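You operate a simulated robot arm through the tools that you are given. There is no shell and no other tool. Be economical: measure what you need, move in short steps, check, and stop when the job is done.

Carry out the task below with a simulated two-armed robot. There is one attempt and no reset: what you move stays moved.

JOB
On the top of the steel bench, fold the yellow cloth in half, so that its two long edges meet.

The check looks at the end state, three seconds after you hand in, the way a careful person would. Anything else that was tipped, shoved, dropped, spilled or broken makes it a failure. Flat cloth is picked up by pressing the open fingertips on it (5 to 10 N) and closing them slowly along it; thin cloth reads only 2 to 8 mm in the jaws.

ROBOT AND FRAMES
Two 7-joint arms with two-finger grippers on one trunk, on a base that drives. Base frame: it is fixed to the floor where the robot stands at the start and does not move with it; the origin is under the middle of the robot, x ahead of it, y to its left, z up; the surface under the hand at the start is at about z = 0.88. Units: m, rad, N and s.
The left shoulder is at the start at [0.078, 0.151, 0.963], the right one opposite. With the tool pointing down near the work surface each hand reaches from about 0.1 to 0.78 m from the robot's upright axis, wherever it stands, measured 20 degrees to its own side. Places, roughly: top of the steel bench [0.7, -0.3, 0.9]. Payload 2.54 kg a hand.
The TCP of each hand is the grasp point between the finger pads, 0.03 m short of the fingertips. In the tool frame z runs along the fingers and y along their closing line. The gripper opens to 0.116 m. The gripper's body begins 0.095 m behind the TCP.
Orientation is that of the tool frame in the base frame, as a unit quaternion [w, x, y, z]. With the fingers straight down and closing along the base's y, the tool's x points along the base's -x, its y along +y and its z along -z.

CONTROLS
- The arms move only by the tool send_rows. It takes "left_steps", "right_steps" or both (then of equal length, played together; a hand with none holds still); each is a list of rows, each a list of 2 entries, a list of its own where there are three numbers: the shift along the base's x, y, z in units of 20 mm (1.0 is 20 mm), then the turn, a rotation vector about the base's x, y, z in units of 4 degrees (1.0 is 4 degrees). In form: [[[tx, ty, tz], [ax, ay, az]], ...]. A call has 1 to 20 rows; each row shifts and turns the commanded pose from where the row before left it. "left_hand" and "right_hand" are, for a hand that has rows, the finger opening in m, from 0 to 0.116, set as the call begins (left out, the last holds). A call with a number of a shift or a turn outside -1 to 1 is refused whole. Rows are played at 5 a second. More than 0.05 m and 0.15 rad between two rows, or a gripper value outside its range, and nothing of the call is played. A pose out of reach is approached as far as the arm can. The call stops where the force on the tool passes 40 N (or 10 N more than at its start, if that is more) or the arm is blocked; 0.2 s more then pass. The fingers move at their own pace (about 0.072 m/s each) and stop on an object; they squeeze with about 32 N. The grip force told is the motor's: it shows also when the fingers shut on nothing. Time passes only in rows, and 0.2 s behind the last, so rows that do not move let the fingers close. The reply holds the time, the measured pose of the TCP, the force on the tool along the base axes, the opening and the grip force, in the units named above and with some noise, with the torque about the TCP (base axes, N m) and any sound that the robot's microphone picked up.
- Cameras (640 x 400 px; columns grow to the right, rows downward): "scene" is now at [0.1626, 0.0019, 1.1127]; the picture's right is [0.00, -1.00, 0.00], its down [-0.27, -0.00, -0.96] and it looks along [0.96, 0.00, -0.27] (base axes); focal length 214 px, centre (320, 200). "left" rides on the left gripper at [0.069, 0.015, -0.122] in its tool frame; the picture's right is [-0.21, 0.98, 0.00], its down [-0.83, -0.18, -0.53] and it looks along [-0.52, -0.12, 0.85] (tool axes); focal length 251 px, centre (320, 200). "right" rides on the right gripper at [0.069, -0.015, -0.122] in its tool frame; the picture's right is [0.21, 0.98, 0.00], its down [-0.83, 0.18, -0.53] and it looks along [-0.52, 0.11, 0.85] (tool axes); focal length 251 px, centre (320, 200). There is no depth. A picture from a camera that has moved, and an enlarged one, comes with that camera's place and axes in the base frame and with its lens.
- capture(camera): a new picture of that camera. It takes no simulated time.
- lift_body(by): slides the trunk up (or, below 0, down) by that many m; the arms and the scene camera ride with it, the base frame stays. It gives what a move gives, with no picture.
- base_move(legs): drives the robot by 1 to 6 legs, each [ahead, left, turn to the left] in m, m and rad, along the robot's own axes; the way and the turn of a leg run together, so that a leg with both is an arc; at most 1.5 m and 3.142 rad a leg. The arms and the cameras ride along, it lands a little off, and it stops where it bumps. It gives what a move gives.
- pan_tilt(pan, tilt): turns the head with the scene camera to pan (to the left, within 1.396 rad either way) and tilt (down, from -0.506 to 1.204), counted from straight ahead of the robot. It gives what a move gives.
- enlarge(camera, box): a new picture of the part [left, top, right, bottom] of that camera's present view, enlarged. It takes no simulated time.
- hand_in(): hands the job in; it is judged then, once.

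Go step by step. Nothing tells you exact positions but the pictures and the camera data: compare them with the known pose of the tool, close in by small moves and look again before you grip or let go. The budget is 120 turns and 88 pictures, counting those below and the enlarged ones. Unless the task says otherwise, let go and move clear before handing in, and close with one line.

The tools are called after "Request:" as name(argument=value, ...) on one line, values as JSON. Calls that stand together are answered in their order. send_rows: Moves the arms, as the interface text tells. Its arguments: {"type":"object","properties":{"left_steps":{"type":"array","items":{"type":"array"}},"left_hand":{"type":"number"},"right_steps":{"type":"array","items":{"type":"array"}},"right_hand":{"type":"number"}},"required":[]} The other tools are called the same way: lift_body (by) slides the trunk up or down; base_move (legs) drives the base; pan_tilt (pan, tilt) turns the head that bears the scene camera; capture (camera) takes a picture; enlarge (camera, box) takes an enlarged picture of a part of a camera's view; hand_in () hands the job in.

At the start:

```text
time: 0.0
left_position: [0.3333, 0.0202, 1.0702]
left_ee_rot: [0.001, 0.0, 1.0, 0.0]
left_contact_force: [0.9, 0.6, 0.2]
left_torque: [0.04, -0.01, 0.02]
left_width: 0.1159
left_finger_force: 0.1
right_position: [0.3845, -0.2901, 1.0528]
right_ee_rot: [0.0, 0.001, 1.0, 0.0]
right_contact_force: [0.3, -0.2, -0.4]
right_torque: [0.0, 0.01, -0.03]
right_width: 0.116
right_finger_force: 0.1
trunk travel left (down, up): [-0.2, 0.089]
robot x, y, heading: [-0.0009, 0.0018, -0.004]
head pan, tilt: [0.002, 0.272]
```

scene: 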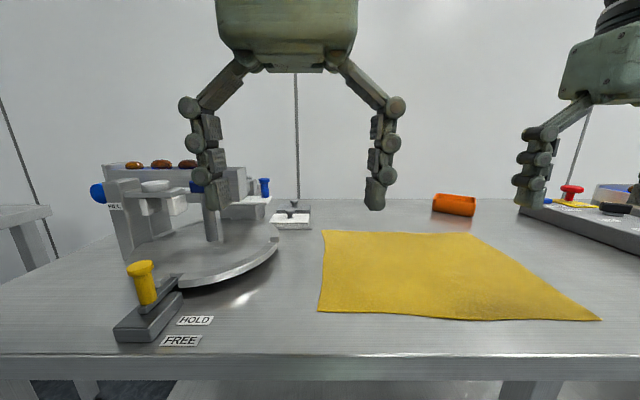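
right: 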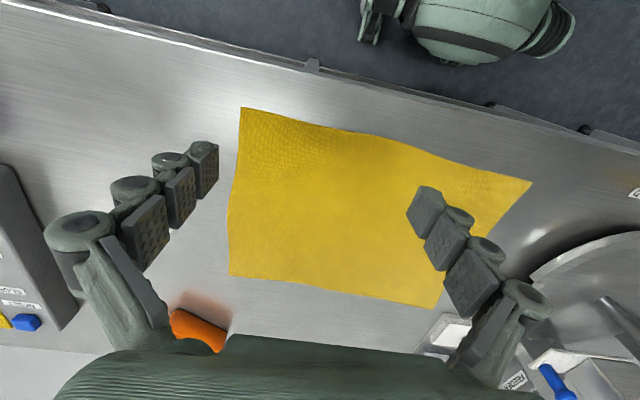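
left: 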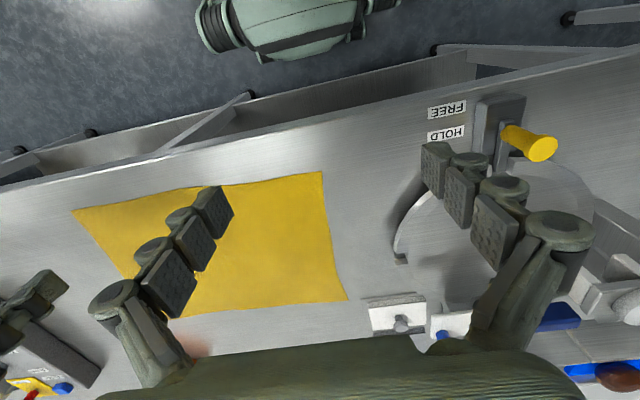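

The yellow cloth lies roughly at x 0.40–0.69 and y 0 to −0.40, with its long edges along y. My plan is to centre the robot on it by driving right, then bring the far edge onto the near edge with both hands. First I check the right side for clearance.

Request:
pan_tilt(pan=-0.7, tilt=0.6)

Request:
capture(camera="scene")

```text
time: 1.1
left_position: [0.3362, 0.0189, 1.0681]
left_ee_rot: [0.002, -0.003, 1.0, 0.0]
left_contact_force: [44.9, -30.6, -20.0]
left_torque: [3.63, 4.4, 1.21]
left_width: 0.1158
left_finger_force: 0.1
right_position: [0.3849, -0.2894, 1.053]
right_ee_rot: [0.0, 0.001, 1.0, 0.001]
right_contact_force: [0.2, 0.4, 0.3]
right_torque: [-0.02, 0.01, -0.02]
right_width: 0.1163
right_finger_force: 0.1
trunk travel left (down, up): [-0.2, 0.089]
robot x, y, heading: [0.0022, 0.0018, -0.002]
head pan, tilt: [-0.7, 0.6]
```

```text
84 pictures are left
camera scene: at [0.1522, -0.037, 1.0944], right [-0.42, -0.91, 0.0], down [-0.41, 0.19, -0.89], along [0.81, -0.38, -0.45], focal length 214 px, centre (320, 200)
```

scene: 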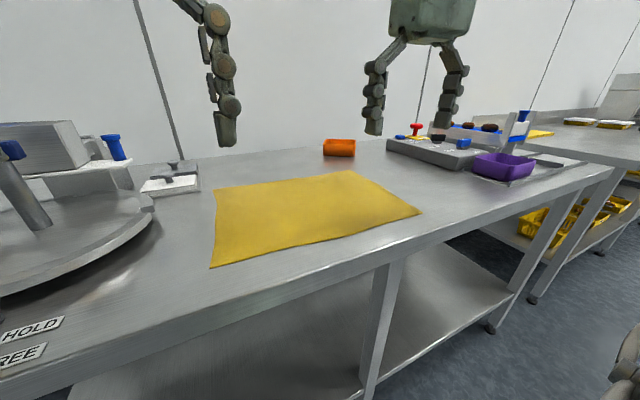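

The head pan pressed against the left arm (about 45 N), so I turn the head back. Then I move the left arm forward and away before going on.

Request:
pan_tilt(pan=0.0, tilt=0.272)

Request:
capture(camera="scene")

```text
time: 2.1
left_position: [0.3333, 0.0189, 1.0697]
left_ee_rot: [0.0, 0.0, 1.0, -0.001]
left_contact_force: [0.5, -0.5, 1.0]
left_torque: [-0.02, -0.04, -0.01]
left_width: 0.116
left_finger_force: 0.1
right_position: [0.3854, -0.2894, 1.0527]
right_ee_rot: [0.0, 0.0, 1.0, 0.0]
right_contact_force: [-0.5, 0.1, 0.0]
right_torque: [0.0, 0.02, -0.01]
right_width: 0.116
right_finger_force: 0.0
trunk travel left (down, up): [-0.2, 0.089]
robot x, y, heading: [-0.0023, -0.0015, 0.003]
head pan, tilt: [0.0, 0.272]
```

```text
83 pictures are left
camera scene: at [0.1626, 0.0017, 1.1127], right [0.0, -1.0, 0.0], down [-0.27, 0.0, -0.96], along [0.96, 0.0, -0.27], focal length 214 px, centre (320, 200)
```

scene: 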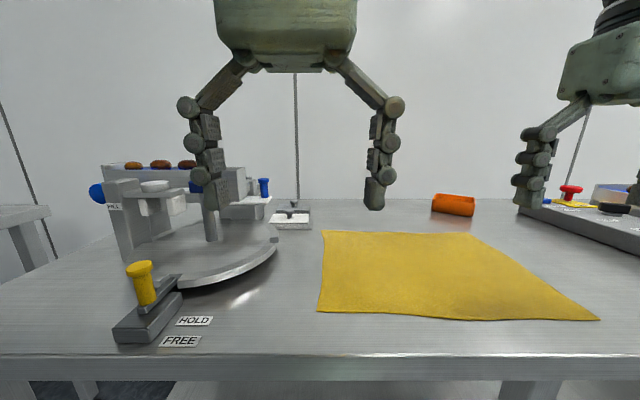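

Everything is restored and undisturbed. Now I drive right 0.19 m to centre on the cloth.

Request:
base_move(legs=[[0, -0.19, 0]])

Request:
capture(camera="scene")

Request:
capture(camera="right")

Request:
capture(camera="left")

```text
time: 4.6
left_position: [0.3333, -0.1652, 1.0701]
left_ee_rot: [0.0, -0.003, 1.0, 0.0]
left_contact_force: [-0.6, 0.4, 0.2]
left_torque: [0.01, 0.01, 0.02]
left_width: 0.1159
left_finger_force: 0.1
right_position: [0.3859, -0.4745, 1.0523]
right_ee_rot: [0.0, -0.001, 1.0, 0.0]
right_contact_force: [-0.5, 0.0, -1.0]
right_torque: [0.02, 0.0, 0.0]
right_width: 0.1162
right_finger_force: 0.0
trunk travel left (down, up): [-0.2, 0.089]
robot x, y, heading: [-0.0016, -0.19, 0.005]
head pan, tilt: [0.0, 0.272]
```

```text
82 pictures are left
camera scene: at [0.1629, -0.1839, 1.1128], right [0.0, -1.0, 0.0], down [-0.27, 0.0, -0.96], along [0.96, 0.0, -0.27], focal length 214 px, centre (320, 200)
```

scene: 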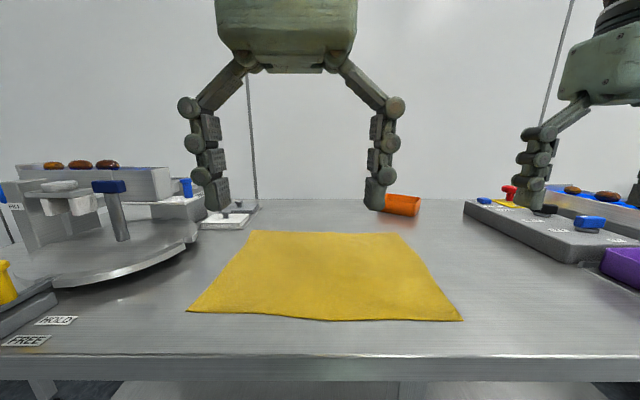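

```text
81 pictures are left
camera right: at [0.3169, -0.4907, 1.175], right [-0.22, 0.98, 0.0], down [0.83, 0.18, 0.53], along [0.52, 0.12, -0.85], focal length 251 px, centre (320, 200)
```

right: 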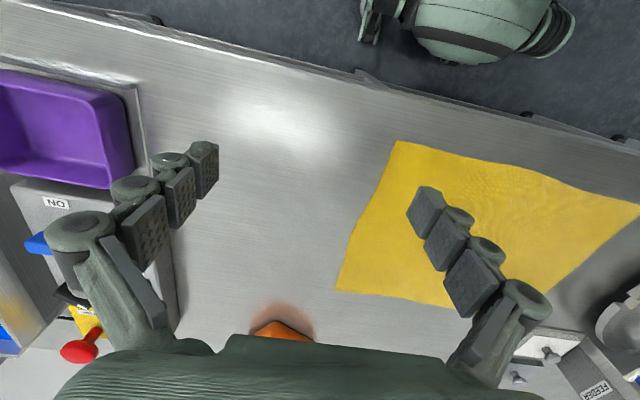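

```text
80 pictures are left
camera left: at [0.2646, -0.1506, 1.1909], right [0.21, 0.98, 0.0], down [0.83, -0.18, 0.53], along [0.52, -0.11, -0.85], focal length 251 px, centre (320, 200)
```

left: 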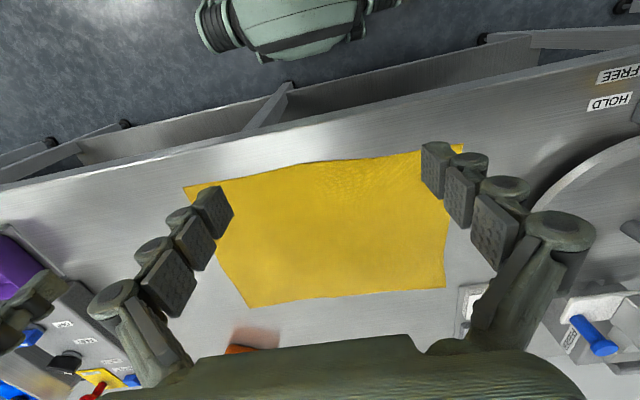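

Corner estimates from two cameras agree: far-left (0.693, 0.00), far-right (0.673, −0.385), near-left (0.411, 0.004), near-right (0.394, −0.374), on a table at z≈0.88. I'll move both hands above the far corners with the fingers partly closed.

Request:
send_rows(left_steps=[[[0.956, 0.375, -0.278], [0, 0, 0]], [[0.956, 0.375, -0.278], [0, 0, 0]], [[0.956, 0.375, -0.278], [0, 0, 0]], [[0.956, 0.375, -0.278], [0, 0, 0]], [[0.956, 0.375, -0.278], [0, 0, 0]], [[0.956, 0.375, -0.278], [0, 0, 0]], [[0.956, 0.375, -0.278], [0, 0, 0]], [[0.956, 0.375, -0.278], [0, 0, 0]], [[0.956, 0.375, -0.278], [0, 0, 0]], [[0.956, 0.375, -0.278], [0, 0, 0]], [[0.956, 0.375, -0.278], [0, 0, 0]], [[0.956, 0.375, -0.278], [0, 0, 0]], [[0.956, 0.375, -0.278], [0, 0, 0]], [[0.956, 0.375, -0.278], [0, 0, 0]], [[0.956, 0.375, -0.278], [0, 0, 0]], [[0.956, 0.375, -0.278], [0, 0, 0]], [[0.956, 0.375, -0.278], [0, 0, 0]], [[0.956, 0.375, -0.278], [0, 0, 0]], [[0, 0, 0], [0, 0, 0]]], right_steps=[[[0.767, 0.332, -0.228], [0, 0, 0]], [[0.767, 0.332, -0.228], [0, 0, 0]], [[0.767, 0.332, -0.228], [0, 0, 0]], [[0.767, 0.332, -0.228], [0, 0, 0]], [[0.767, 0.332, -0.228], [0, 0, 0]], [[0.767, 0.332, -0.228], [0, 0, 0]], [[0.767, 0.332, -0.228], [0, 0, 0]], [[0.767, 0.332, -0.228], [0, 0, 0]], [[0.767, 0.332, -0.228], [0, 0, 0]], [[0.767, 0.332, -0.228], [0, 0, 0]], [[0.767, 0.332, -0.228], [0, 0, 0]], [[0.767, 0.332, -0.228], [0, 0, 0]], [[0.767, 0.332, -0.228], [0, 0, 0]], [[0.767, 0.332, -0.228], [0, 0, 0]], [[0.767, 0.332, -0.228], [0, 0, 0]], [[0.767, 0.332, -0.228], [0, 0, 0]], [[0.767, 0.332, -0.228], [0, 0, 0]], [[0.767, 0.332, -0.228], [0, 0, 0]], [[0, 0, 0], [0, 0, 0]]], left_hand=0.035, right_hand=0.035)

Request:
capture(camera="scene")

Request:
capture(camera="right")

Request:
capture(camera="left")

```text
time: 8.6
left_position: [0.677, -0.0305, 0.9695]
left_ee_rot: [0.0, -0.002, 1.0, -0.001]
left_contact_force: [-0.7, 0.2, 1.0]
left_torque: [0.02, -0.01, 0.0]
left_width: 0.0347
left_finger_force: 0.0
right_position: [0.5998, -0.3811, 0.9868]
right_ee_rot: [0.0, -0.002, 1.0, 0.0]
right_contact_force: [-1.0, 0.2, 1.2]
right_torque: [0.02, -0.01, 0.01]
right_width: 0.035
right_finger_force: 0.0
right hand out of reach, approached as far as the arm can: row 15, 16, 17, 18
trunk travel left (down, up): [-0.2, 0.089]
robot x, y, heading: [-0.0014, -0.1845, 0.004]
head pan, tilt: [0.0, 0.272]
```

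```text
79 pictures are left
camera scene: at [0.1628, -0.1837, 1.1128], right [0.0, -1.0, 0.0], down [-0.27, 0.0, -0.96], along [0.96, 0.0, -0.27], focal length 214 px, centre (320, 200)
```

scene: 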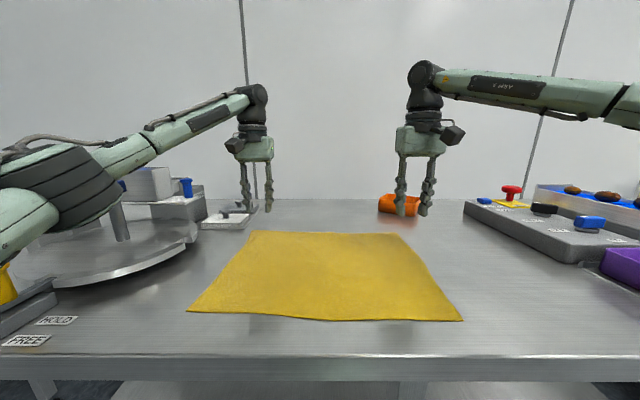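

```text
78 pictures are left
camera right: at [0.5309, -0.3974, 1.1092], right [-0.22, 0.98, 0.0], down [0.83, 0.18, 0.53], along [0.52, 0.12, -0.85], focal length 251 px, centre (320, 200)
```

right: 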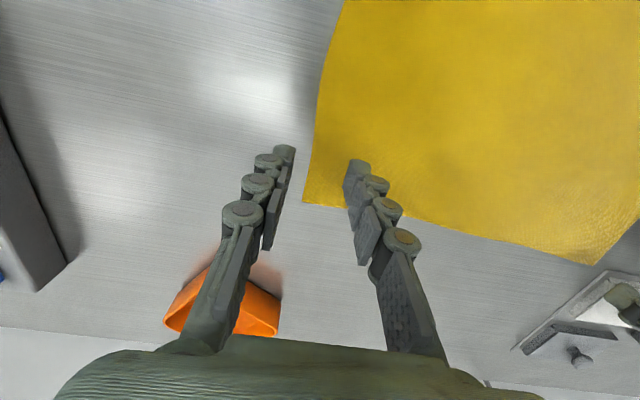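

```text
77 pictures are left
camera left: at [0.6075, -0.0154, 1.0913], right [0.21, 0.98, 0.0], down [0.83, -0.18, 0.53], along [0.52, -0.11, -0.85], focal length 251 px, centre (320, 200)
```

left: 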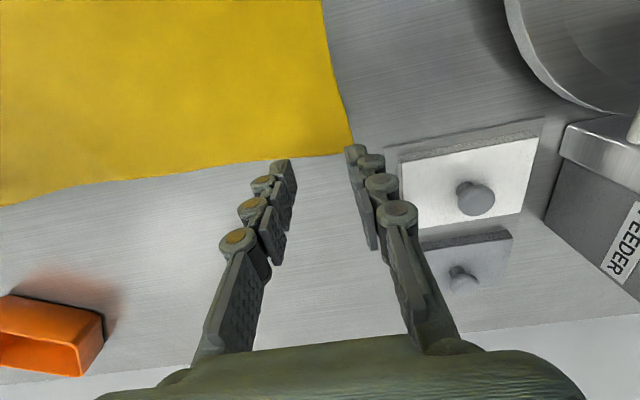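

The left hand is in place, but the right stalled at x≈0.60. I try nudging the right one down and forward to see whether it was only the path.

Request:
send_rows(right_steps=[[[0.0, 0.3, -0.8], [0, 0, 0]], [[0.5, 0.5, 0], [0, 0, 0]], [[0.5, 0.5, 0], [0, 0, 0]], [[0.5, 0, 0], [0, 0, 0]], [[0.5, 0, 0], [0, 0, 0]], [[0.5, 0, 0], [0, 0, 0]], [[0.6, 0, 0], [0, 0, 0]]])

```text
time: 10.2
left_position: [0.6755, -0.0304, 0.9687]
left_ee_rot: [0.0, -0.002, 1.0, -0.001]
left_contact_force: [-0.4, 0.8, 0.3]
left_torque: [-0.01, -0.06, 0.02]
left_width: 0.035
left_finger_force: 0.1
right_position: [0.6064, -0.376, 0.9718]
right_ee_rot: [0.001, 0.001, 1.0, 0.001]
right_contact_force: [-0.5, 0.0, 0.6]
right_torque: [-0.01, -0.04, -0.01]
right_width: 0.0353
right_finger_force: 0.2
right hand out of reach, approached as far as the arm can: row 2, 3, 4, 5, 6, 7
trunk travel left (down, up): [-0.2, 0.089]
robot x, y, heading: [-0.0013, -0.1833, 0.001]
head pan, tilt: [0.0, 0.272]
```

Still stuck at the same x, so it looks like a wrist or elbow limit. I test whether a yaw of the right hand frees it.

Request:
send_rows(right_steps=[[[0, 0, 0.5], [0, 0, 1]], [[0, 0, 0], [0, 0, 1]], [[0, 0, 0], [0, 0, 1]], [[0, 0, 0], [0, 0, 1]], [[0, 0, 0], [0, 0, 1]], [[0.5, 0, 0], [0, 0, 0]], [[0.5, 0, 0], [0, 0, 0]], [[0.5, 0, 0], [0, 0, 0]]])

```text
time: 12.0
left_position: [0.6749, -0.0299, 0.9689]
left_ee_rot: [0.0, -0.003, 1.0, -0.001]
left_contact_force: [0.1, -0.4, 0.1]
left_torque: [0.0, 0.0, -0.02]
left_width: 0.0353
left_finger_force: 0.0
right_position: [0.6065, -0.3769, 0.9704]
right_ee_rot: [0.001, -0.139, 0.99, 0.0]
right_contact_force: [-0.1, 0.3, -0.5]
right_torque: [-0.02, -0.01, -0.01]
right_width: 0.0356
right_finger_force: 0.0
right hand out of reach, approached as far as the arm can: row 1, 6, 7, 8
trunk travel left (down, up): [-0.2, 0.089]
robot x, y, heading: [0.0047, -0.1828, 0.002]
head pan, tilt: [0.0, 0.272]
```

Yaw is free but forward is not. I look at the right arm's posture.

Request:
pan_tilt(pan=-0.6, tilt=0.2)

Request:
capture(camera="scene")

```text
time: 13.0
left_position: [0.6761, -0.0301, 0.9686]
left_ee_rot: [-0.001, -0.002, 1.0, -0.001]
left_contact_force: [0.0, 1.4, 0.2]
left_torque: [0.0, 0.01, 0.0]
left_width: 0.035
left_finger_force: 0.1
right_position: [0.607, -0.3769, 0.9715]
right_ee_rot: [0.001, -0.139, 0.99, 0.001]
right_contact_force: [0.6, 0.1, -0.3]
right_torque: [0.01, 0.02, -0.02]
right_width: 0.0353
right_finger_force: 0.0
trunk travel left (down, up): [-0.2, 0.089]
robot x, y, heading: [0.0023, -0.1869, 0.001]
head pan, tilt: [-0.6, 0.201]
```

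```text
76 pictures are left
camera scene: at [0.1466, -0.2364, 1.1194], right [-0.56, -0.83, 0.0], down [-0.17, 0.11, -0.98], along [0.81, -0.55, -0.2], focal length 214 px, centre (320, 200)
```

scene: 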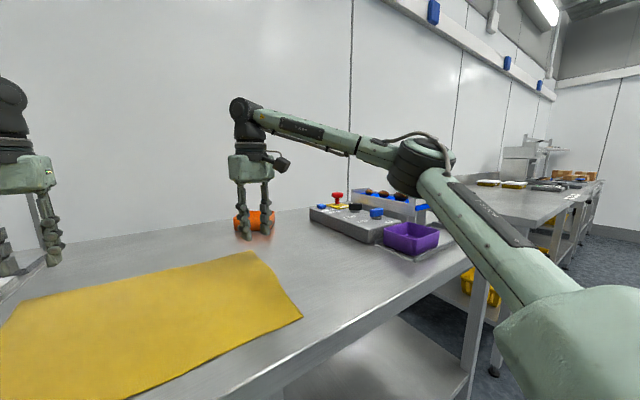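

The right elbow is bent out to the side, so reaching more outward should open it. I test outward-forward travel and undo the yaw.

Request:
send_rows(right_steps=[[[0, -0.5, 0], [0, 0, -1]], [[0, -0.5, 0], [0, 0, -1]], [[0, -0.5, 0], [0, 0, -1]], [[0, -0.5, 0], [0, 0, -1]], [[0.5, -0.5, 0], [0, 0, -1]], [[0.5, -0.5, 0], [0, 0, 0]], [[0.5, 0, 0], [0, 0, 0]], [[0.5, 0, 0], [0, 0, 0]], [[0.5, 0, 0], [0, 0, 0]]])

```text
time: 15.0
left_position: [0.6758, -0.0307, 0.9701]
left_ee_rot: [0.0, -0.003, 1.0, -0.001]
left_contact_force: [0.9, -0.5, 0.2]
left_torque: [0.05, -0.03, 0.01]
left_width: 0.0349
left_finger_force: 0.1
right_position: [0.6466, -0.4388, 0.9621]
right_ee_rot: [0.0, 0.036, 0.999, 0.001]
right_contact_force: [-0.2, 1.1, 0.7]
right_torque: [-0.03, 0.0, 0.01]
right_width: 0.035
right_finger_force: 0.0
right hand out of reach, approached as far as the arm can: row 9
trunk travel left (down, up): [-0.2, 0.089]
robot x, y, heading: [-0.0002, -0.1855, -0.004]
head pan, tilt: [-0.6, 0.201]
```

Outward does reach farther. I try a re-approach for the right arm: draw it in close to the centre line, as the left arm started, then reach outward so the elbow takes a better posture.

Request:
pan_tilt(pan=0, tilt=0.4)

Request:
send_rows(right_steps=[[[-0.9, 0.6, 0.275], [0, 0, 0]], [[-0.9, 0.6, 0.275], [0, 0, 0]], [[-0.9, 0.6, 0.275], [0, 0, 0]], [[-0.9, 0.6, 0.275], [0, 0, 0]], [[-0.9, 0.6, 0.275], [0, 0, 0]], [[-0.9, 0.6, 0.275], [0, 0, 0]], [[-0.9, 0.6, 0.275], [0, 0, 0]], [[-0.9, 0.6, 0.275], [0, 0, 0]], [[-0.9, 0.6, 0.275], [0, 0, 0]], [[-0.9, 0.6, 0.275], [0, 0, 0]], [[-0.9, 0.6, 0.275], [0, 0, 0]], [[-0.9, 0.6, 0.275], [0, 0, 0]], [[-0.9, 0.6, 0.275], [0, 0, 0]], [[-0.9, 0.6, 0.275], [0, 0, 0]], [[-0.9, 0.6, 0.275], [0, 0, 0]]])

Request:
capture(camera="scene")

```text
time: 16.0
left_position: [0.6762, -0.0307, 0.9695]
left_ee_rot: [0.0, -0.003, 1.0, -0.001]
left_contact_force: [-0.4, 0.8, 0.2]
left_torque: [0.01, 0.01, 0.01]
left_width: 0.035
left_finger_force: 0.0
right_position: [0.6477, -0.4389, 0.9629]
right_ee_rot: [0.001, 0.036, 0.999, 0.001]
right_contact_force: [-0.6, -0.6, 0.2]
right_torque: [-0.02, 0.0, -0.01]
right_width: 0.0352
right_finger_force: 0.1
trunk travel left (down, up): [-0.2, 0.089]
robot x, y, heading: [0.0018, -0.1853, 0.003]
head pan, tilt: [0.0, 0.4]
```

```text
time: 19.2
left_position: [0.6756, -0.031, 0.9695]
left_ee_rot: [0.0, -0.003, 1.0, -0.001]
left_contact_force: [-0.3, -0.8, 0.4]
left_torque: [0.01, 0.02, 0.02]
left_width: 0.0349
left_finger_force: 0.0
right_position: [0.3807, -0.262, 1.0476]
right_ee_rot: [0.002, 0.038, 0.999, 0.002]
right_contact_force: [-0.4, -0.2, 1.1]
right_torque: [0.02, -0.05, -0.01]
right_width: 0.0352
right_finger_force: 0.1
right hand out of reach, approached as far as the arm can: row 15
trunk travel left (down, up): [-0.2, 0.089]
robot x, y, heading: [-0.0032, -0.1846, 0.004]
head pan, tilt: [0.0, 0.4]
```

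```text
75 pictures are left
camera scene: at [0.1617, -0.1838, 1.101], right [0.0, -1.0, 0.0], down [-0.39, 0.0, -0.92], along [0.92, 0.0, -0.39], focal length 214 px, centre (320, 200)
```

scene: 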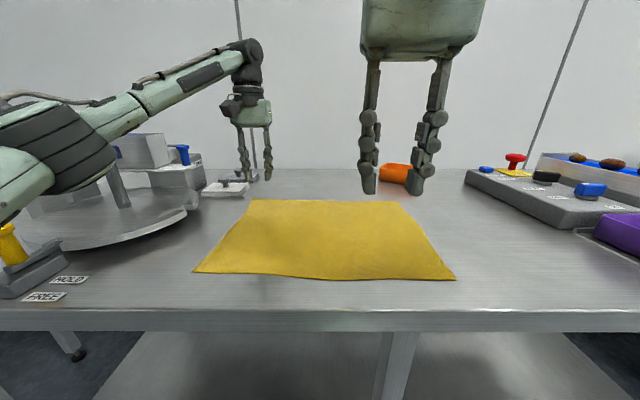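

Now I reach outward from here toward the far-right corner.

Request:
send_rows(right_steps=[[[0.937, -0.31, -0.273], [0, 0, 0]], [[0.937, -0.31, -0.273], [0, 0, 0]], [[0.937, -0.31, -0.273], [0, 0, 0]], [[0.937, -0.31, -0.273], [0, 0, 0]], [[0.937, -0.31, -0.273], [0, 0, 0]], [[0.937, -0.31, -0.273], [0, 0, 0]], [[0.937, -0.31, -0.273], [0, 0, 0]], [[0.937, -0.31, -0.273], [0, 0, 0]], [[0.937, -0.31, -0.273], [0, 0, 0]], [[0.937, -0.31, -0.273], [0, 0, 0]], [[0.937, -0.31, -0.273], [0, 0, 0]], [[0.937, -0.31, -0.273], [0, 0, 0]], [[0.937, -0.31, -0.273], [0, 0, 0]], [[0.937, -0.31, -0.273], [0, 0, 0]], [[0.937, -0.31, -0.273], [0, 0, 0]]])

Request:
capture(camera="scene")

```text
time: 22.4
left_position: [0.6766, -0.0307, 0.97]
left_ee_rot: [0.001, -0.002, 1.0, -0.001]
left_contact_force: [0.5, -0.3, 0.2]
left_torque: [-0.01, 0.0, 0.02]
left_width: 0.0347
left_finger_force: 0.1
right_position: [0.5882, -0.3628, 0.9854]
right_ee_rot: [0.0, 0.035, 0.999, 0.001]
right_contact_force: [-0.6, -0.1, 0.8]
right_torque: [0.01, 0.0, 0.01]
right_width: 0.0349
right_finger_force: 0.1
right hand out of reach, approached as far as the arm can: row 8, 9, 10, 11, 12, 13, 14, 15
trunk travel left (down, up): [-0.2, 0.089]
robot x, y, heading: [0.0044, -0.1888, 0.003]
head pan, tilt: [0.0, 0.4]
```

```text
74 pictures are left
camera scene: at [0.1621, -0.1837, 1.1009], right [0.0, -1.0, 0.0], down [-0.39, 0.0, -0.92], along [0.92, 0.0, -0.39], focal length 214 px, centre (320, 200)
```

scene: 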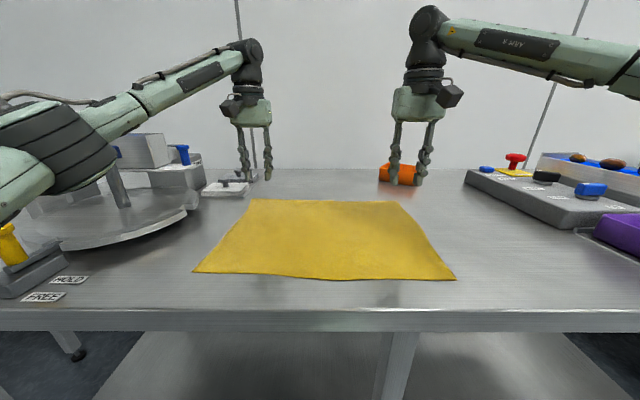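

The right arm keeps the same posture, so I'll reposition the base instead: a few cm forward and left. First I pull the left hand back and up so it clears the white fixture.

Request:
send_rows(left_steps=[[[-1, -0.6, 0.5], [0, 0, 0]], [[-1, -0.6, 0.5], [0, 0, 0]], [[-1, -0.6, 0.5], [0, 0, 0]], [[-1, -0.6, 0.5], [0, 0, 0]]])

Request:
base_move(legs=[[0.04, 0.045, 0]])

Request:
capture(camera="scene")

```text
time: 23.4
left_position: [0.5971, -0.0799, 1.0093]
left_ee_rot: [0.0, -0.003, 1.0, -0.001]
left_contact_force: [0.5, 0.3, 0.4]
left_torque: [0.02, 0.01, 0.01]
left_width: 0.035
left_finger_force: 0.0
right_position: [0.5888, -0.3631, 0.9868]
right_ee_rot: [0.001, 0.035, 0.999, 0.0]
right_contact_force: [0.0, 0.4, 1.1]
right_torque: [0.03, -0.02, 0.04]
right_width: 0.0351
right_finger_force: 0.0
trunk travel left (down, up): [-0.2, 0.089]
robot x, y, heading: [0.0006, -0.1846, 0.004]
head pan, tilt: [0.0, 0.4]
```

```text
time: 24.5
left_position: [0.6362, -0.0334, 1.0086]
left_ee_rot: [0.0, -0.002, 1.0, -0.001]
left_contact_force: [0.2, -0.1, -0.2]
left_torque: [-0.02, 0.0, -0.02]
left_width: 0.035
left_finger_force: 0.1
right_position: [0.6286, -0.3166, 0.9845]
right_ee_rot: [0.001, 0.035, 0.999, 0.001]
right_contact_force: [0.2, 0.4, -0.8]
right_torque: [-0.01, 0.04, 0.0]
right_width: 0.0349
right_finger_force: 0.0
trunk travel left (down, up): [-0.2, 0.089]
robot x, y, heading: [0.0372, -0.1415, 0.001]
head pan, tilt: [0.0, 0.4]
```

```text
73 pictures are left
camera scene: at [0.2022, -0.1384, 1.1008], right [0.0, -1.0, 0.0], down [-0.39, 0.0, -0.92], along [0.92, 0.0, -0.39], focal length 214 px, centre (320, 200)
```

scene: 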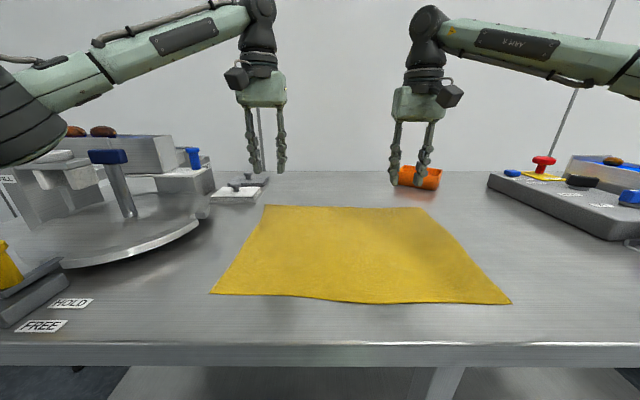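

The base moved freely. Now I move both hands to hover just over the far corners.

Request:
send_rows(left_steps=[[[0.5, 0.04, 0], [0, 0, 0]], [[0.5, 0.04, -0.5], [0, 0, -0.75]], [[0.5, 0.04, -0.8], [0, 0, 0]], [[0.54, 0.05, -0.8], [0, 0, 0]], [[0, 0, -0.8], [0, 0, 0]]], right_steps=[[[0, -0.64, 0], [0, 0, 0]], [[0, -0.64, 0], [0, 0, 0]], [[0.5, -0.64, -0.5], [0, 0, 0]], [[0.5, 0, -0.6], [0, 0, 0]], [[0.67, 0, -0.6], [0, 0, 0]]])

Request:
capture(camera="right")

Request:
capture(camera="left")

```text
time: 25.7
left_position: [0.6787, -0.0293, 0.9506]
left_ee_rot: [0.001, 0.024, 1.0, 0.0]
left_contact_force: [-0.5, -0.4, 0.2]
left_torque: [0.01, 0.03, 0.0]
left_width: 0.0348
left_finger_force: 0.0
right_position: [0.6596, -0.3553, 0.9522]
right_ee_rot: [0.001, 0.035, 0.999, 0.002]
right_contact_force: [-0.3, 0.3, -0.2]
right_torque: [0.02, 0.03, -0.02]
right_width: 0.0351
right_finger_force: 0.0
trunk travel left (down, up): [-0.2, 0.089]
robot x, y, heading: [0.0405, -0.1369, -0.004]
head pan, tilt: [0.0, 0.4]
```

```text
72 pictures are left
camera right: at [0.5908, -0.3671, 1.0733], right [-0.15, 0.99, 0.0], down [0.84, 0.12, 0.54], along [0.53, 0.08, -0.84], focal length 251 px, centre (320, 200)
```

right: 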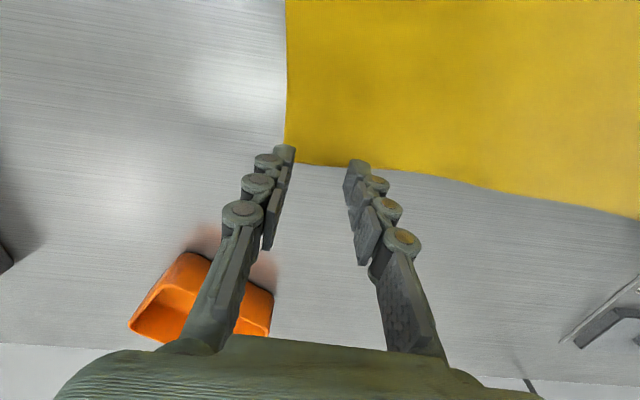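

```text
71 pictures are left
camera left: at [0.6107, -0.0116, 1.0733], right [0.26, 0.97, 0.0], down [0.82, -0.22, 0.53], along [0.52, -0.14, -0.85], focal length 251 px, centre (320, 200)
```

left: 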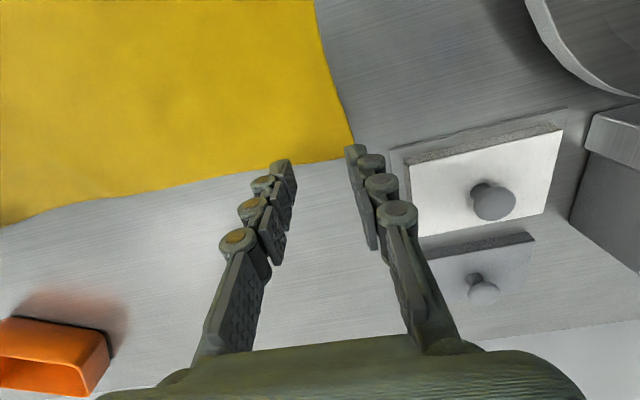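

Hands are well placed; I shift slightly (left 8 mm inward in y, right 5 mm forward). Then I descend to just above the cloth.

Request:
send_rows(left_steps=[[[0.05, -0.4, -0.6], [0, 0, 0]], [[0, 0, -0.6], [0, 0, 0]], [[0, 0, -0.5], [0, 0, 0]]], right_steps=[[[0.27, 0.1, -0.6], [0, 0, 0]], [[0, 0, -0.6], [0, 0, 0]], [[0, 0, -0.6], [0, 0, 0]]])

Request:
capture(camera="right")

Request:
capture(camera="left")

```text
time: 26.5
left_position: [0.679, -0.039, 0.9172]
left_ee_rot: [0.0, 0.024, 1.0, 0.0]
left_contact_force: [-0.2, 0.2, -0.5]
left_torque: [0.02, -0.01, 0.01]
left_width: 0.0349
left_finger_force: 0.1
right_position: [0.6661, -0.3537, 0.9173]
right_ee_rot: [0.001, 0.035, 0.999, 0.0]
right_contact_force: [-0.1, -0.6, -0.6]
right_torque: [0.02, -0.01, 0.01]
right_width: 0.0348
right_finger_force: 0.0
trunk travel left (down, up): [-0.2, 0.089]
robot x, y, heading: [0.0425, -0.1396, 0.006]
head pan, tilt: [0.0, 0.4]
```

```text
70 pictures are left
camera right: at [0.596, -0.3651, 1.038], right [-0.15, 0.99, 0.0], down [0.84, 0.12, 0.54], along [0.53, 0.08, -0.84], focal length 251 px, centre (320, 200)
```

right: 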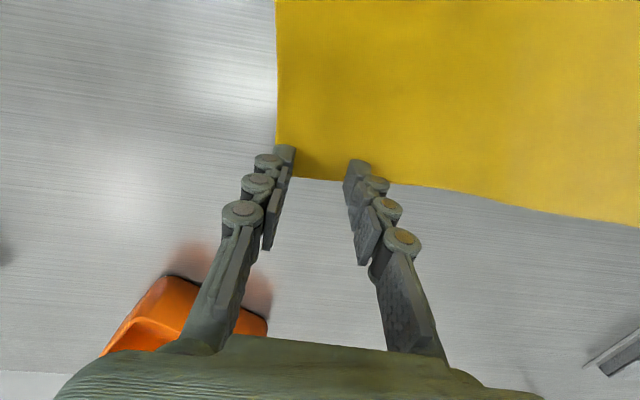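

```text
69 pictures are left
camera left: at [0.6107, -0.0197, 1.0394], right [0.26, 0.97, 0.0], down [0.82, -0.22, 0.53], along [0.52, -0.14, -0.85], focal length 251 px, centre (320, 200)
```

left: 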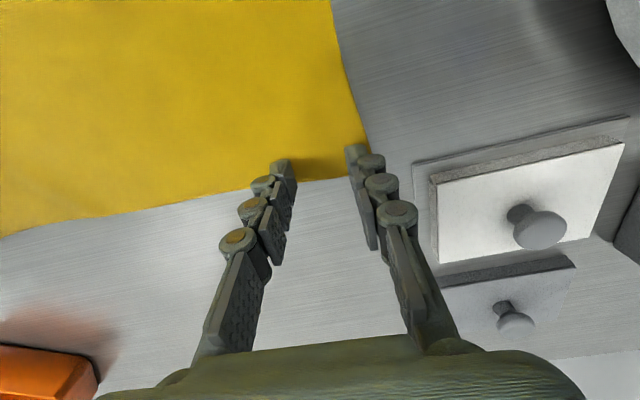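

Both fingertips straddle cloth at the corners. I press down in 2 mm steps watching the force.

Request:
send_rows(left_steps=[[[0, 0, -0.1], [0, 0, 0]], [[0, 0, -0.1], [0, 0, 0]], [[0, 0, -0.05], [0, 0, 0]]], right_steps=[[[0, 0.2, -0.1], [0, 0, 0]], [[0, 0, -0.1], [0, 0, 0]], [[0, 0, -0.05], [0, 0, 0]]])

```text
time: 27.3
left_position: [0.6778, -0.0382, 0.9132]
left_ee_rot: [0.001, 0.024, 1.0, -0.001]
left_contact_force: [0.4, -0.6, -0.7]
left_torque: [0.02, 0.0, 0.0]
left_width: 0.0347
left_finger_force: 0.1
right_position: [0.6663, -0.3505, 0.9124]
right_ee_rot: [0.002, 0.035, 0.999, 0.0]
right_contact_force: [0.5, 0.7, 2.8]
right_torque: [-0.02, -0.01, 0.01]
right_width: 0.0349
right_finger_force: 0.0
trunk travel left (down, up): [-0.2, 0.089]
robot x, y, heading: [0.0385, -0.1423, 0.002]
head pan, tilt: [0.0, 0.4]
```

Request:
send_rows(left_steps=[[[0, 0, -0.05], [0, 0, 0]], [[0, 0, -0.05], [0, 0, 0]]], right_steps=[[[0, 0, -0.05], [0, 0, 0]], [[0, 0, 0], [0, 0, 0]]])

```text
time: 27.9
left_position: [0.6767, -0.0385, 0.9123]
left_ee_rot: [0.0, 0.024, 1.0, -0.001]
left_contact_force: [0.7, 0.4, 0.1]
left_torque: [0.0, 0.01, -0.01]
left_width: 0.0351
left_finger_force: 0.0
right_position: [0.666, -0.3512, 0.9117]
right_ee_rot: [0.001, 0.034, 0.999, 0.0]
right_contact_force: [0.3, 0.6, 8.6]
right_torque: [-0.11, -0.02, -0.01]
right_width: 0.0353
right_finger_force: 0.2
trunk travel left (down, up): [-0.2, 0.089]
robot x, y, heading: [0.0405, -0.1431, 0.011]
head pan, tilt: [0.0, 0.4]
```

The right hand presses at 8.6 N. The left hand needs about 1–2 mm more.

Request:
send_rows(left_steps=[[[0, 0, -0.05], [0, 0, 0]], [[0, 0, -0.04], [0, 0, 0]]])

```text
time: 28.5
left_position: [0.6778, -0.0378, 0.9114]
left_ee_rot: [0.001, 0.024, 1.0, -0.001]
left_contact_force: [0.5, -0.8, 9.5]
left_torque: [0.07, -0.04, -0.02]
left_width: 0.0357
left_finger_force: 0.0
right_position: [0.6656, -0.3488, 0.9108]
right_ee_rot: [0.002, 0.034, 0.999, 0.001]
right_contact_force: [1.4, 0.2, 9.4]
right_torque: [-0.04, -0.07, 0.02]
right_width: 0.0353
right_finger_force: 0.3
trunk travel left (down, up): [-0.2, 0.089]
robot x, y, heading: [0.0417, -0.1427, -0.0]
head pan, tilt: [0.0, 0.4]
```

Both now press at about 9 N. I close slowly in steps.

Request:
send_rows(left_steps=[[[0, 0, 0], [0, 0, 0]]], right_steps=[[[0, 0, 0], [0, 0, 0]]], left_hand=0.028, right_hand=0.028)

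Request:
send_rows(left_steps=[[[0, 0, 0], [0, 0, 0]]], right_steps=[[[0, 0, 0], [0, 0, 0]]], left_hand=0.021, right_hand=0.021)

Request:
capture(camera="right")

Request:
capture(camera="left")

```text
time: 28.9
left_position: [0.6768, -0.0385, 0.9122]
left_ee_rot: [0.002, 0.024, 1.0, -0.001]
left_contact_force: [0.5, 0.4, 13.0]
left_torque: [0.02, -0.03, -0.01]
left_width: 0.0279
left_finger_force: 0.0
right_position: [0.6658, -0.3505, 0.9109]
right_ee_rot: [0.002, 0.035, 0.999, 0.001]
right_contact_force: [0.9, 0.2, 8.5]
right_torque: [-0.01, 0.02, 0.03]
right_width: 0.0275
right_finger_force: 0.1
trunk travel left (down, up): [-0.2, 0.089]
robot x, y, heading: [0.0371, -0.1396, 0.002]
head pan, tilt: [0.0, 0.4]
```

```text
time: 29.3
left_position: [0.676, -0.0381, 0.9113]
left_ee_rot: [0.002, 0.023, 1.0, -0.001]
left_contact_force: [0.3, -0.5, 14.0]
left_torque: [-0.04, -0.02, -0.01]
left_width: 0.0204
left_finger_force: 0.2
right_position: [0.6648, -0.3486, 0.9104]
right_ee_rot: [0.002, 0.034, 0.999, 0.001]
right_contact_force: [0.1, 2.0, 6.0]
right_torque: [0.0, 0.0, 0.0]
right_width: 0.0205
right_finger_force: 0.0
trunk travel left (down, up): [-0.2, 0.089]
robot x, y, heading: [0.0431, -0.1389, 0.006]
head pan, tilt: [0.0, 0.4]
```

```text
68 pictures are left
camera right: at [0.5945, -0.3613, 1.0328], right [-0.15, 0.99, 0.0], down [0.83, 0.12, 0.54], along [0.53, 0.08, -0.84], focal length 251 px, centre (320, 200)
```

right: 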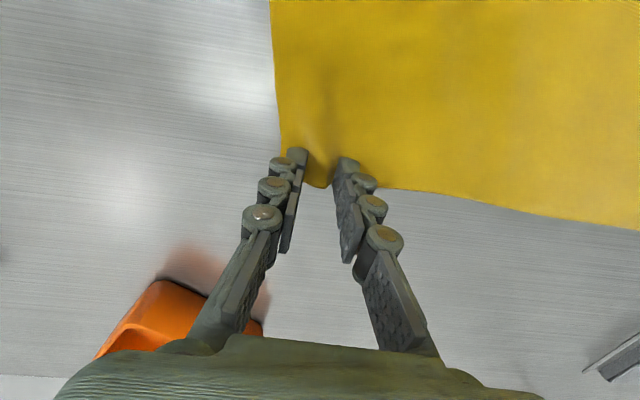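

```text
67 pictures are left
camera left: at [0.6082, -0.0198, 1.0326], right [0.26, 0.97, 0.0], down [0.81, -0.22, 0.54], along [0.52, -0.14, -0.84], focal length 251 px, centre (320, 200)
```

left: 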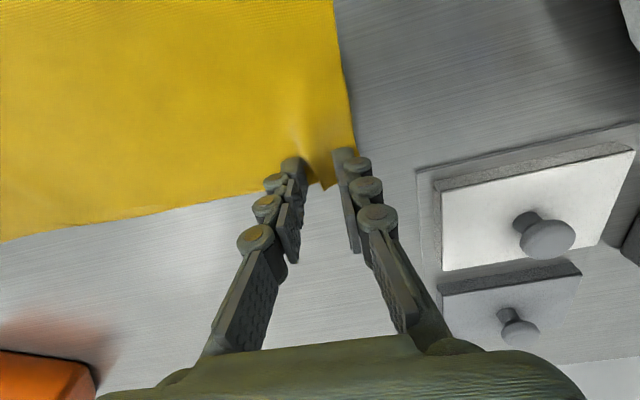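

Ridges are forming between both pairs of fingers. I keep closing.

Request:
send_rows(left_steps=[[[0, 0, 0], [0, 0, 0]]], right_steps=[[[0, 0, 0], [0, 0, 0]]], left_hand=0.013, right_hand=0.013)

Request:
send_rows(left_steps=[[[0, 0, 0], [0, 0, 0]]], right_steps=[[[0, 0, 0], [0, 0, 0]]], left_hand=0.006, right_hand=0.006)

Request:
send_rows(left_steps=[[[0, 0, 0], [0, 0, 0]], [[0, 0, 0], [0, 0, 0]], [[0, 0, 0], [0, 0, 0]]], right_steps=[[[0, 0, 0], [0, 0, 0]], [[0, 0, 0], [0, 0, 0]], [[0, 0, 0], [0, 0, 0]]], left_hand=0.0, right_hand=0.0)

Request:
capture(camera="right")

Request:
capture(camera="left")

```text
time: 29.7
left_position: [0.677, -0.0388, 0.9109]
left_ee_rot: [0.0, 0.024, 1.0, 0.0]
left_contact_force: [-0.8, -1.5, 12.2]
left_torque: [0.0, 0.0, 0.0]
left_width: 0.0118
left_finger_force: 0.0
right_position: [0.6658, -0.349, 0.9102]
right_ee_rot: [0.001, 0.035, 0.999, 0.0]
right_contact_force: [-1.3, 1.3, 3.7]
right_torque: [-0.02, -0.01, 0.01]
right_width: 0.0122
right_finger_force: 0.1
trunk travel left (down, up): [-0.2, 0.089]
robot x, y, heading: [0.036, -0.1447, 0.003]
head pan, tilt: [0.0, 0.4]
```

```text
time: 30.1
left_position: [0.6767, -0.0382, 0.9099]
left_ee_rot: [0.001, 0.023, 1.0, 0.0]
left_contact_force: [-2.2, -0.9, 10.6]
left_torque: [-0.03, 0.01, -0.03]
left_width: 0.0057
left_finger_force: 0.0
right_position: [0.6663, -0.3497, 0.9102]
right_ee_rot: [0.0, 0.035, 0.999, 0.001]
right_contact_force: [0.0, 0.8, 1.5]
right_torque: [0.04, 0.03, 0.0]
right_width: 0.0062
right_finger_force: 0.2
trunk travel left (down, up): [-0.2, 0.089]
robot x, y, heading: [0.0374, -0.1375, 0.001]
head pan, tilt: [0.0, 0.4]
```

```text
time: 30.9
left_position: [0.6778, -0.0383, 0.9098]
left_ee_rot: [0.0, 0.023, 1.0, -0.001]
left_contact_force: [0.0, -3.2, 2.5]
left_torque: [-0.04, -0.06, 0.01]
left_width: 0.0024
left_finger_force: 28.9
right_position: [0.6672, -0.3489, 0.9116]
right_ee_rot: [0.002, 0.035, 0.999, 0.003]
right_contact_force: [0.9, 2.5, 0.4]
right_torque: [-0.02, 0.0, -0.02]
right_width: 0.0052
right_finger_force: 35.2
trunk travel left (down, up): [-0.2, 0.089]
robot x, y, heading: [0.0396, -0.138, 0.007]
head pan, tilt: [0.0, 0.4]
```

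```text
66 pictures are left
camera right: at [0.5953, -0.3612, 1.0329], right [-0.15, 0.99, 0.0], down [0.83, 0.12, 0.54], along [0.53, 0.08, -0.84], focal length 251 px, centre (320, 200)
```

right: 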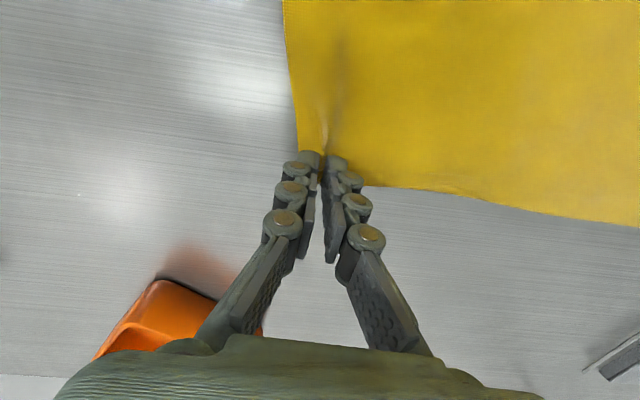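

```text
65 pictures are left
camera left: at [0.609, -0.0199, 1.0315], right [0.26, 0.97, 0.0], down [0.82, -0.22, 0.54], along [0.52, -0.14, -0.84], focal length 251 px, centre (320, 200)
```

left: 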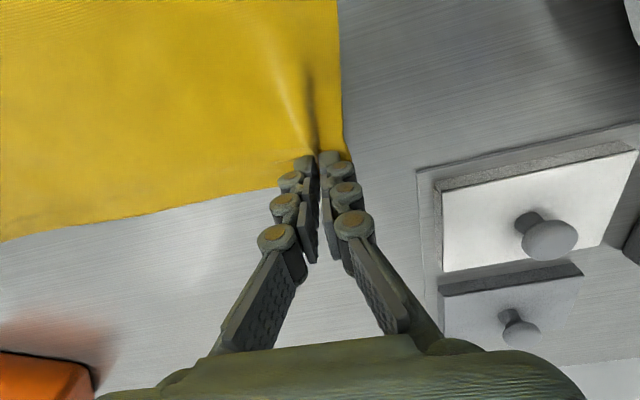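

Both grips hold cloth (2.4 and 5.2 mm). I lift a little with a slight pull back and check.

Request:
send_rows(left_steps=[[[-0.1, 0, 0.4], [0, 0, 0]], [[-0.1, 0, 0.4], [0, 0, 0]], [[-0.2, 0, 0.4], [0, 0, 0]], [[-0.2, 0, 0.4], [0, 0, 0]]], right_steps=[[[-0.1, 0, 0.4], [0, 0, 0]], [[-0.1, 0, 0.4], [0, 0, 0]], [[-0.2, 0, 0.4], [0, 0, 0]], [[-0.2, 0, 0.4], [0, 0, 0]]])

Request:
capture(camera="scene")

```text
time: 31.9
left_position: [0.666, -0.037, 0.9421]
left_ee_rot: [0.0, 0.025, 1.0, 0.0]
left_contact_force: [0.3, -3.5, 1.0]
left_torque: [-0.07, -0.01, 0.05]
left_width: 0.0033
left_finger_force: 37.4
right_position: [0.6538, -0.35, 0.9414]
right_ee_rot: [0.001, 0.035, 0.999, 0.001]
right_contact_force: [0.2, 2.3, -1.4]
right_torque: [0.2, -0.03, -0.03]
right_width: 0.0038
right_finger_force: 31.2
trunk travel left (down, up): [-0.2, 0.089]
robot x, y, heading: [0.0364, -0.1399, 0.002]
head pan, tilt: [0.0, 0.4]
```

```text
64 pictures are left
camera scene: at [0.2017, -0.1386, 1.1009], right [0.0, -1.0, 0.0], down [-0.39, 0.0, -0.92], along [0.92, 0.0, -0.39], focal length 214 px, centre (320, 200)
```

scene: 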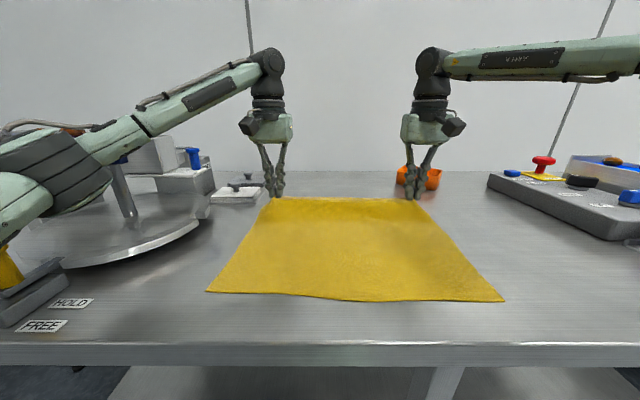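

The far edge is lifted cleanly and evenly. I carry both hands up and back to the apex of the fold, starting to tilt the hands.

Request:
send_rows(left_steps=[[[-0.42, -0.1, 0.8], [0, 0, 0]], [[-0.42, 0, 0.8], [0, 0, 0]], [[-0.42, 0, 0.8], [0, 0, 0]], [[-1, 0, 0.625], [0, 0, 0]], [[-1, 0, 0.625], [0, 0, 0]], [[-0.903, 0, 0.16], [0, -0.667, 0]], [[-0.903, 0, 0.16], [0, -0.667, 0]], [[-0.903, 0, 0.16], [0, -0.667, 0]]], right_steps=[[[-0.42, 0.1, 0.8], [0, 0, 0]], [[-0.42, 0, 0.8], [0, 0, 0]], [[-0.42, 0, 0.8], [0, 0, 0]], [[-1, 0, 0.625], [0, 0, 0]], [[-1, 0, 0.625], [0, 0, 0]], [[-0.903, 0, 0.16], [0, -0.667, 0]], [[-0.903, 0, 0.16], [0, -0.667, 0]], [[-0.903, 0, 0.16], [0, -0.667, 0]]])

Request:
capture(camera="scene")

Request:
capture(camera="left")

```text
time: 33.7
left_position: [0.5458, -0.041, 1.0246]
left_ee_rot: [0.07, 0.024, 0.997, 0.001]
left_contact_force: [0.1, -0.5, -1.6]
left_torque: [-0.03, -0.06, -0.03]
left_width: 0.0049
left_finger_force: 30.4
right_position: [0.5352, -0.3482, 1.0263]
right_ee_rot: [0.072, 0.035, 0.997, 0.004]
right_contact_force: [-0.3, -0.3, 1.7]
right_torque: [-0.05, 0.0, -0.06]
right_width: 0.0003
right_finger_force: 28.1
trunk travel left (down, up): [-0.2, 0.089]
robot x, y, heading: [0.0419, -0.1418, 0.008]
head pan, tilt: [0.0, 0.4]
```

```text
63 pictures are left
camera scene: at [0.2014, -0.1387, 1.101], right [0.0, -1.0, 0.0], down [-0.39, 0.0, -0.92], along [0.92, 0.0, -0.39], focal length 214 px, centre (320, 200)
```

scene: 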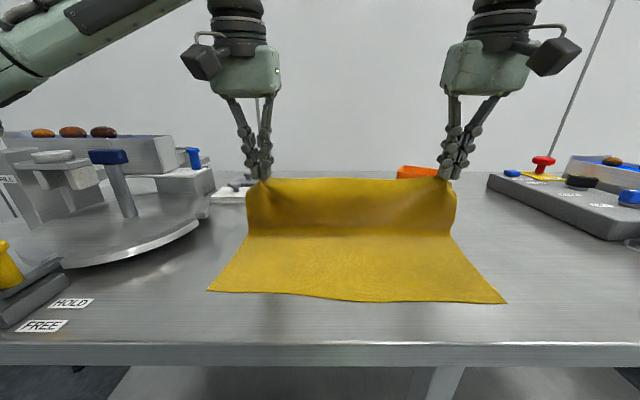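

```text
62 pictures are left
camera left: at [0.4609, -0.0229, 1.135], right [0.26, 0.97, 0.04], down [0.73, -0.22, 0.64], along [0.63, -0.14, -0.76], focal length 251 px, centre (320, 200)
```

left: 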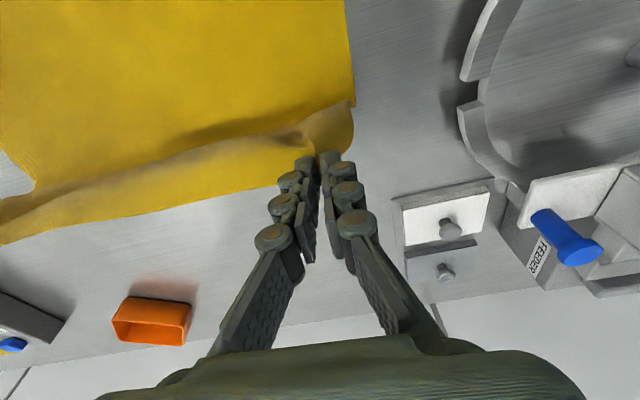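

The cloth stands up at mid-fold. The right jaw reads almost 0, so I check that grip.

Request:
enlarge(camera="scene", box=[400, 120, 500, 220])

Request:
capture(camera="right")

```text
4.00 times, centred on (450, 170) of scene
camera zoom: at [0.2014, -0.1387, 1.101], right [0.0, -1.0, 0.0], down [-0.39, 0.0, -0.92], along [0.92, 0.0, -0.39], focal length 858 px, centre (-200, 320)
```

zoom: 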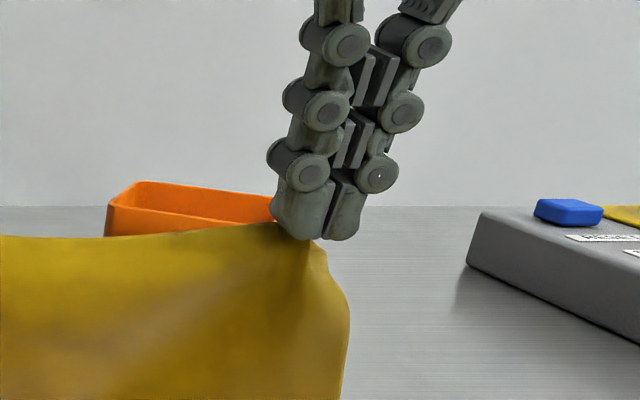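

```text
60 pictures are left
camera right: at [0.4483, -0.3593, 1.1373], right [-0.14, 0.99, -0.02], down [0.75, 0.12, 0.65], along [0.64, 0.08, -0.76], focal length 251 px, centre (320, 200)
```

right: 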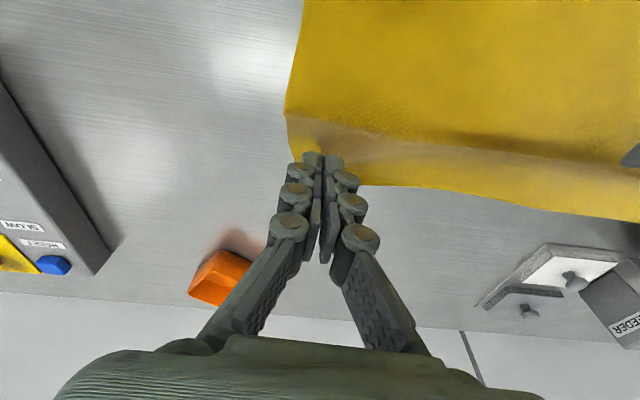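

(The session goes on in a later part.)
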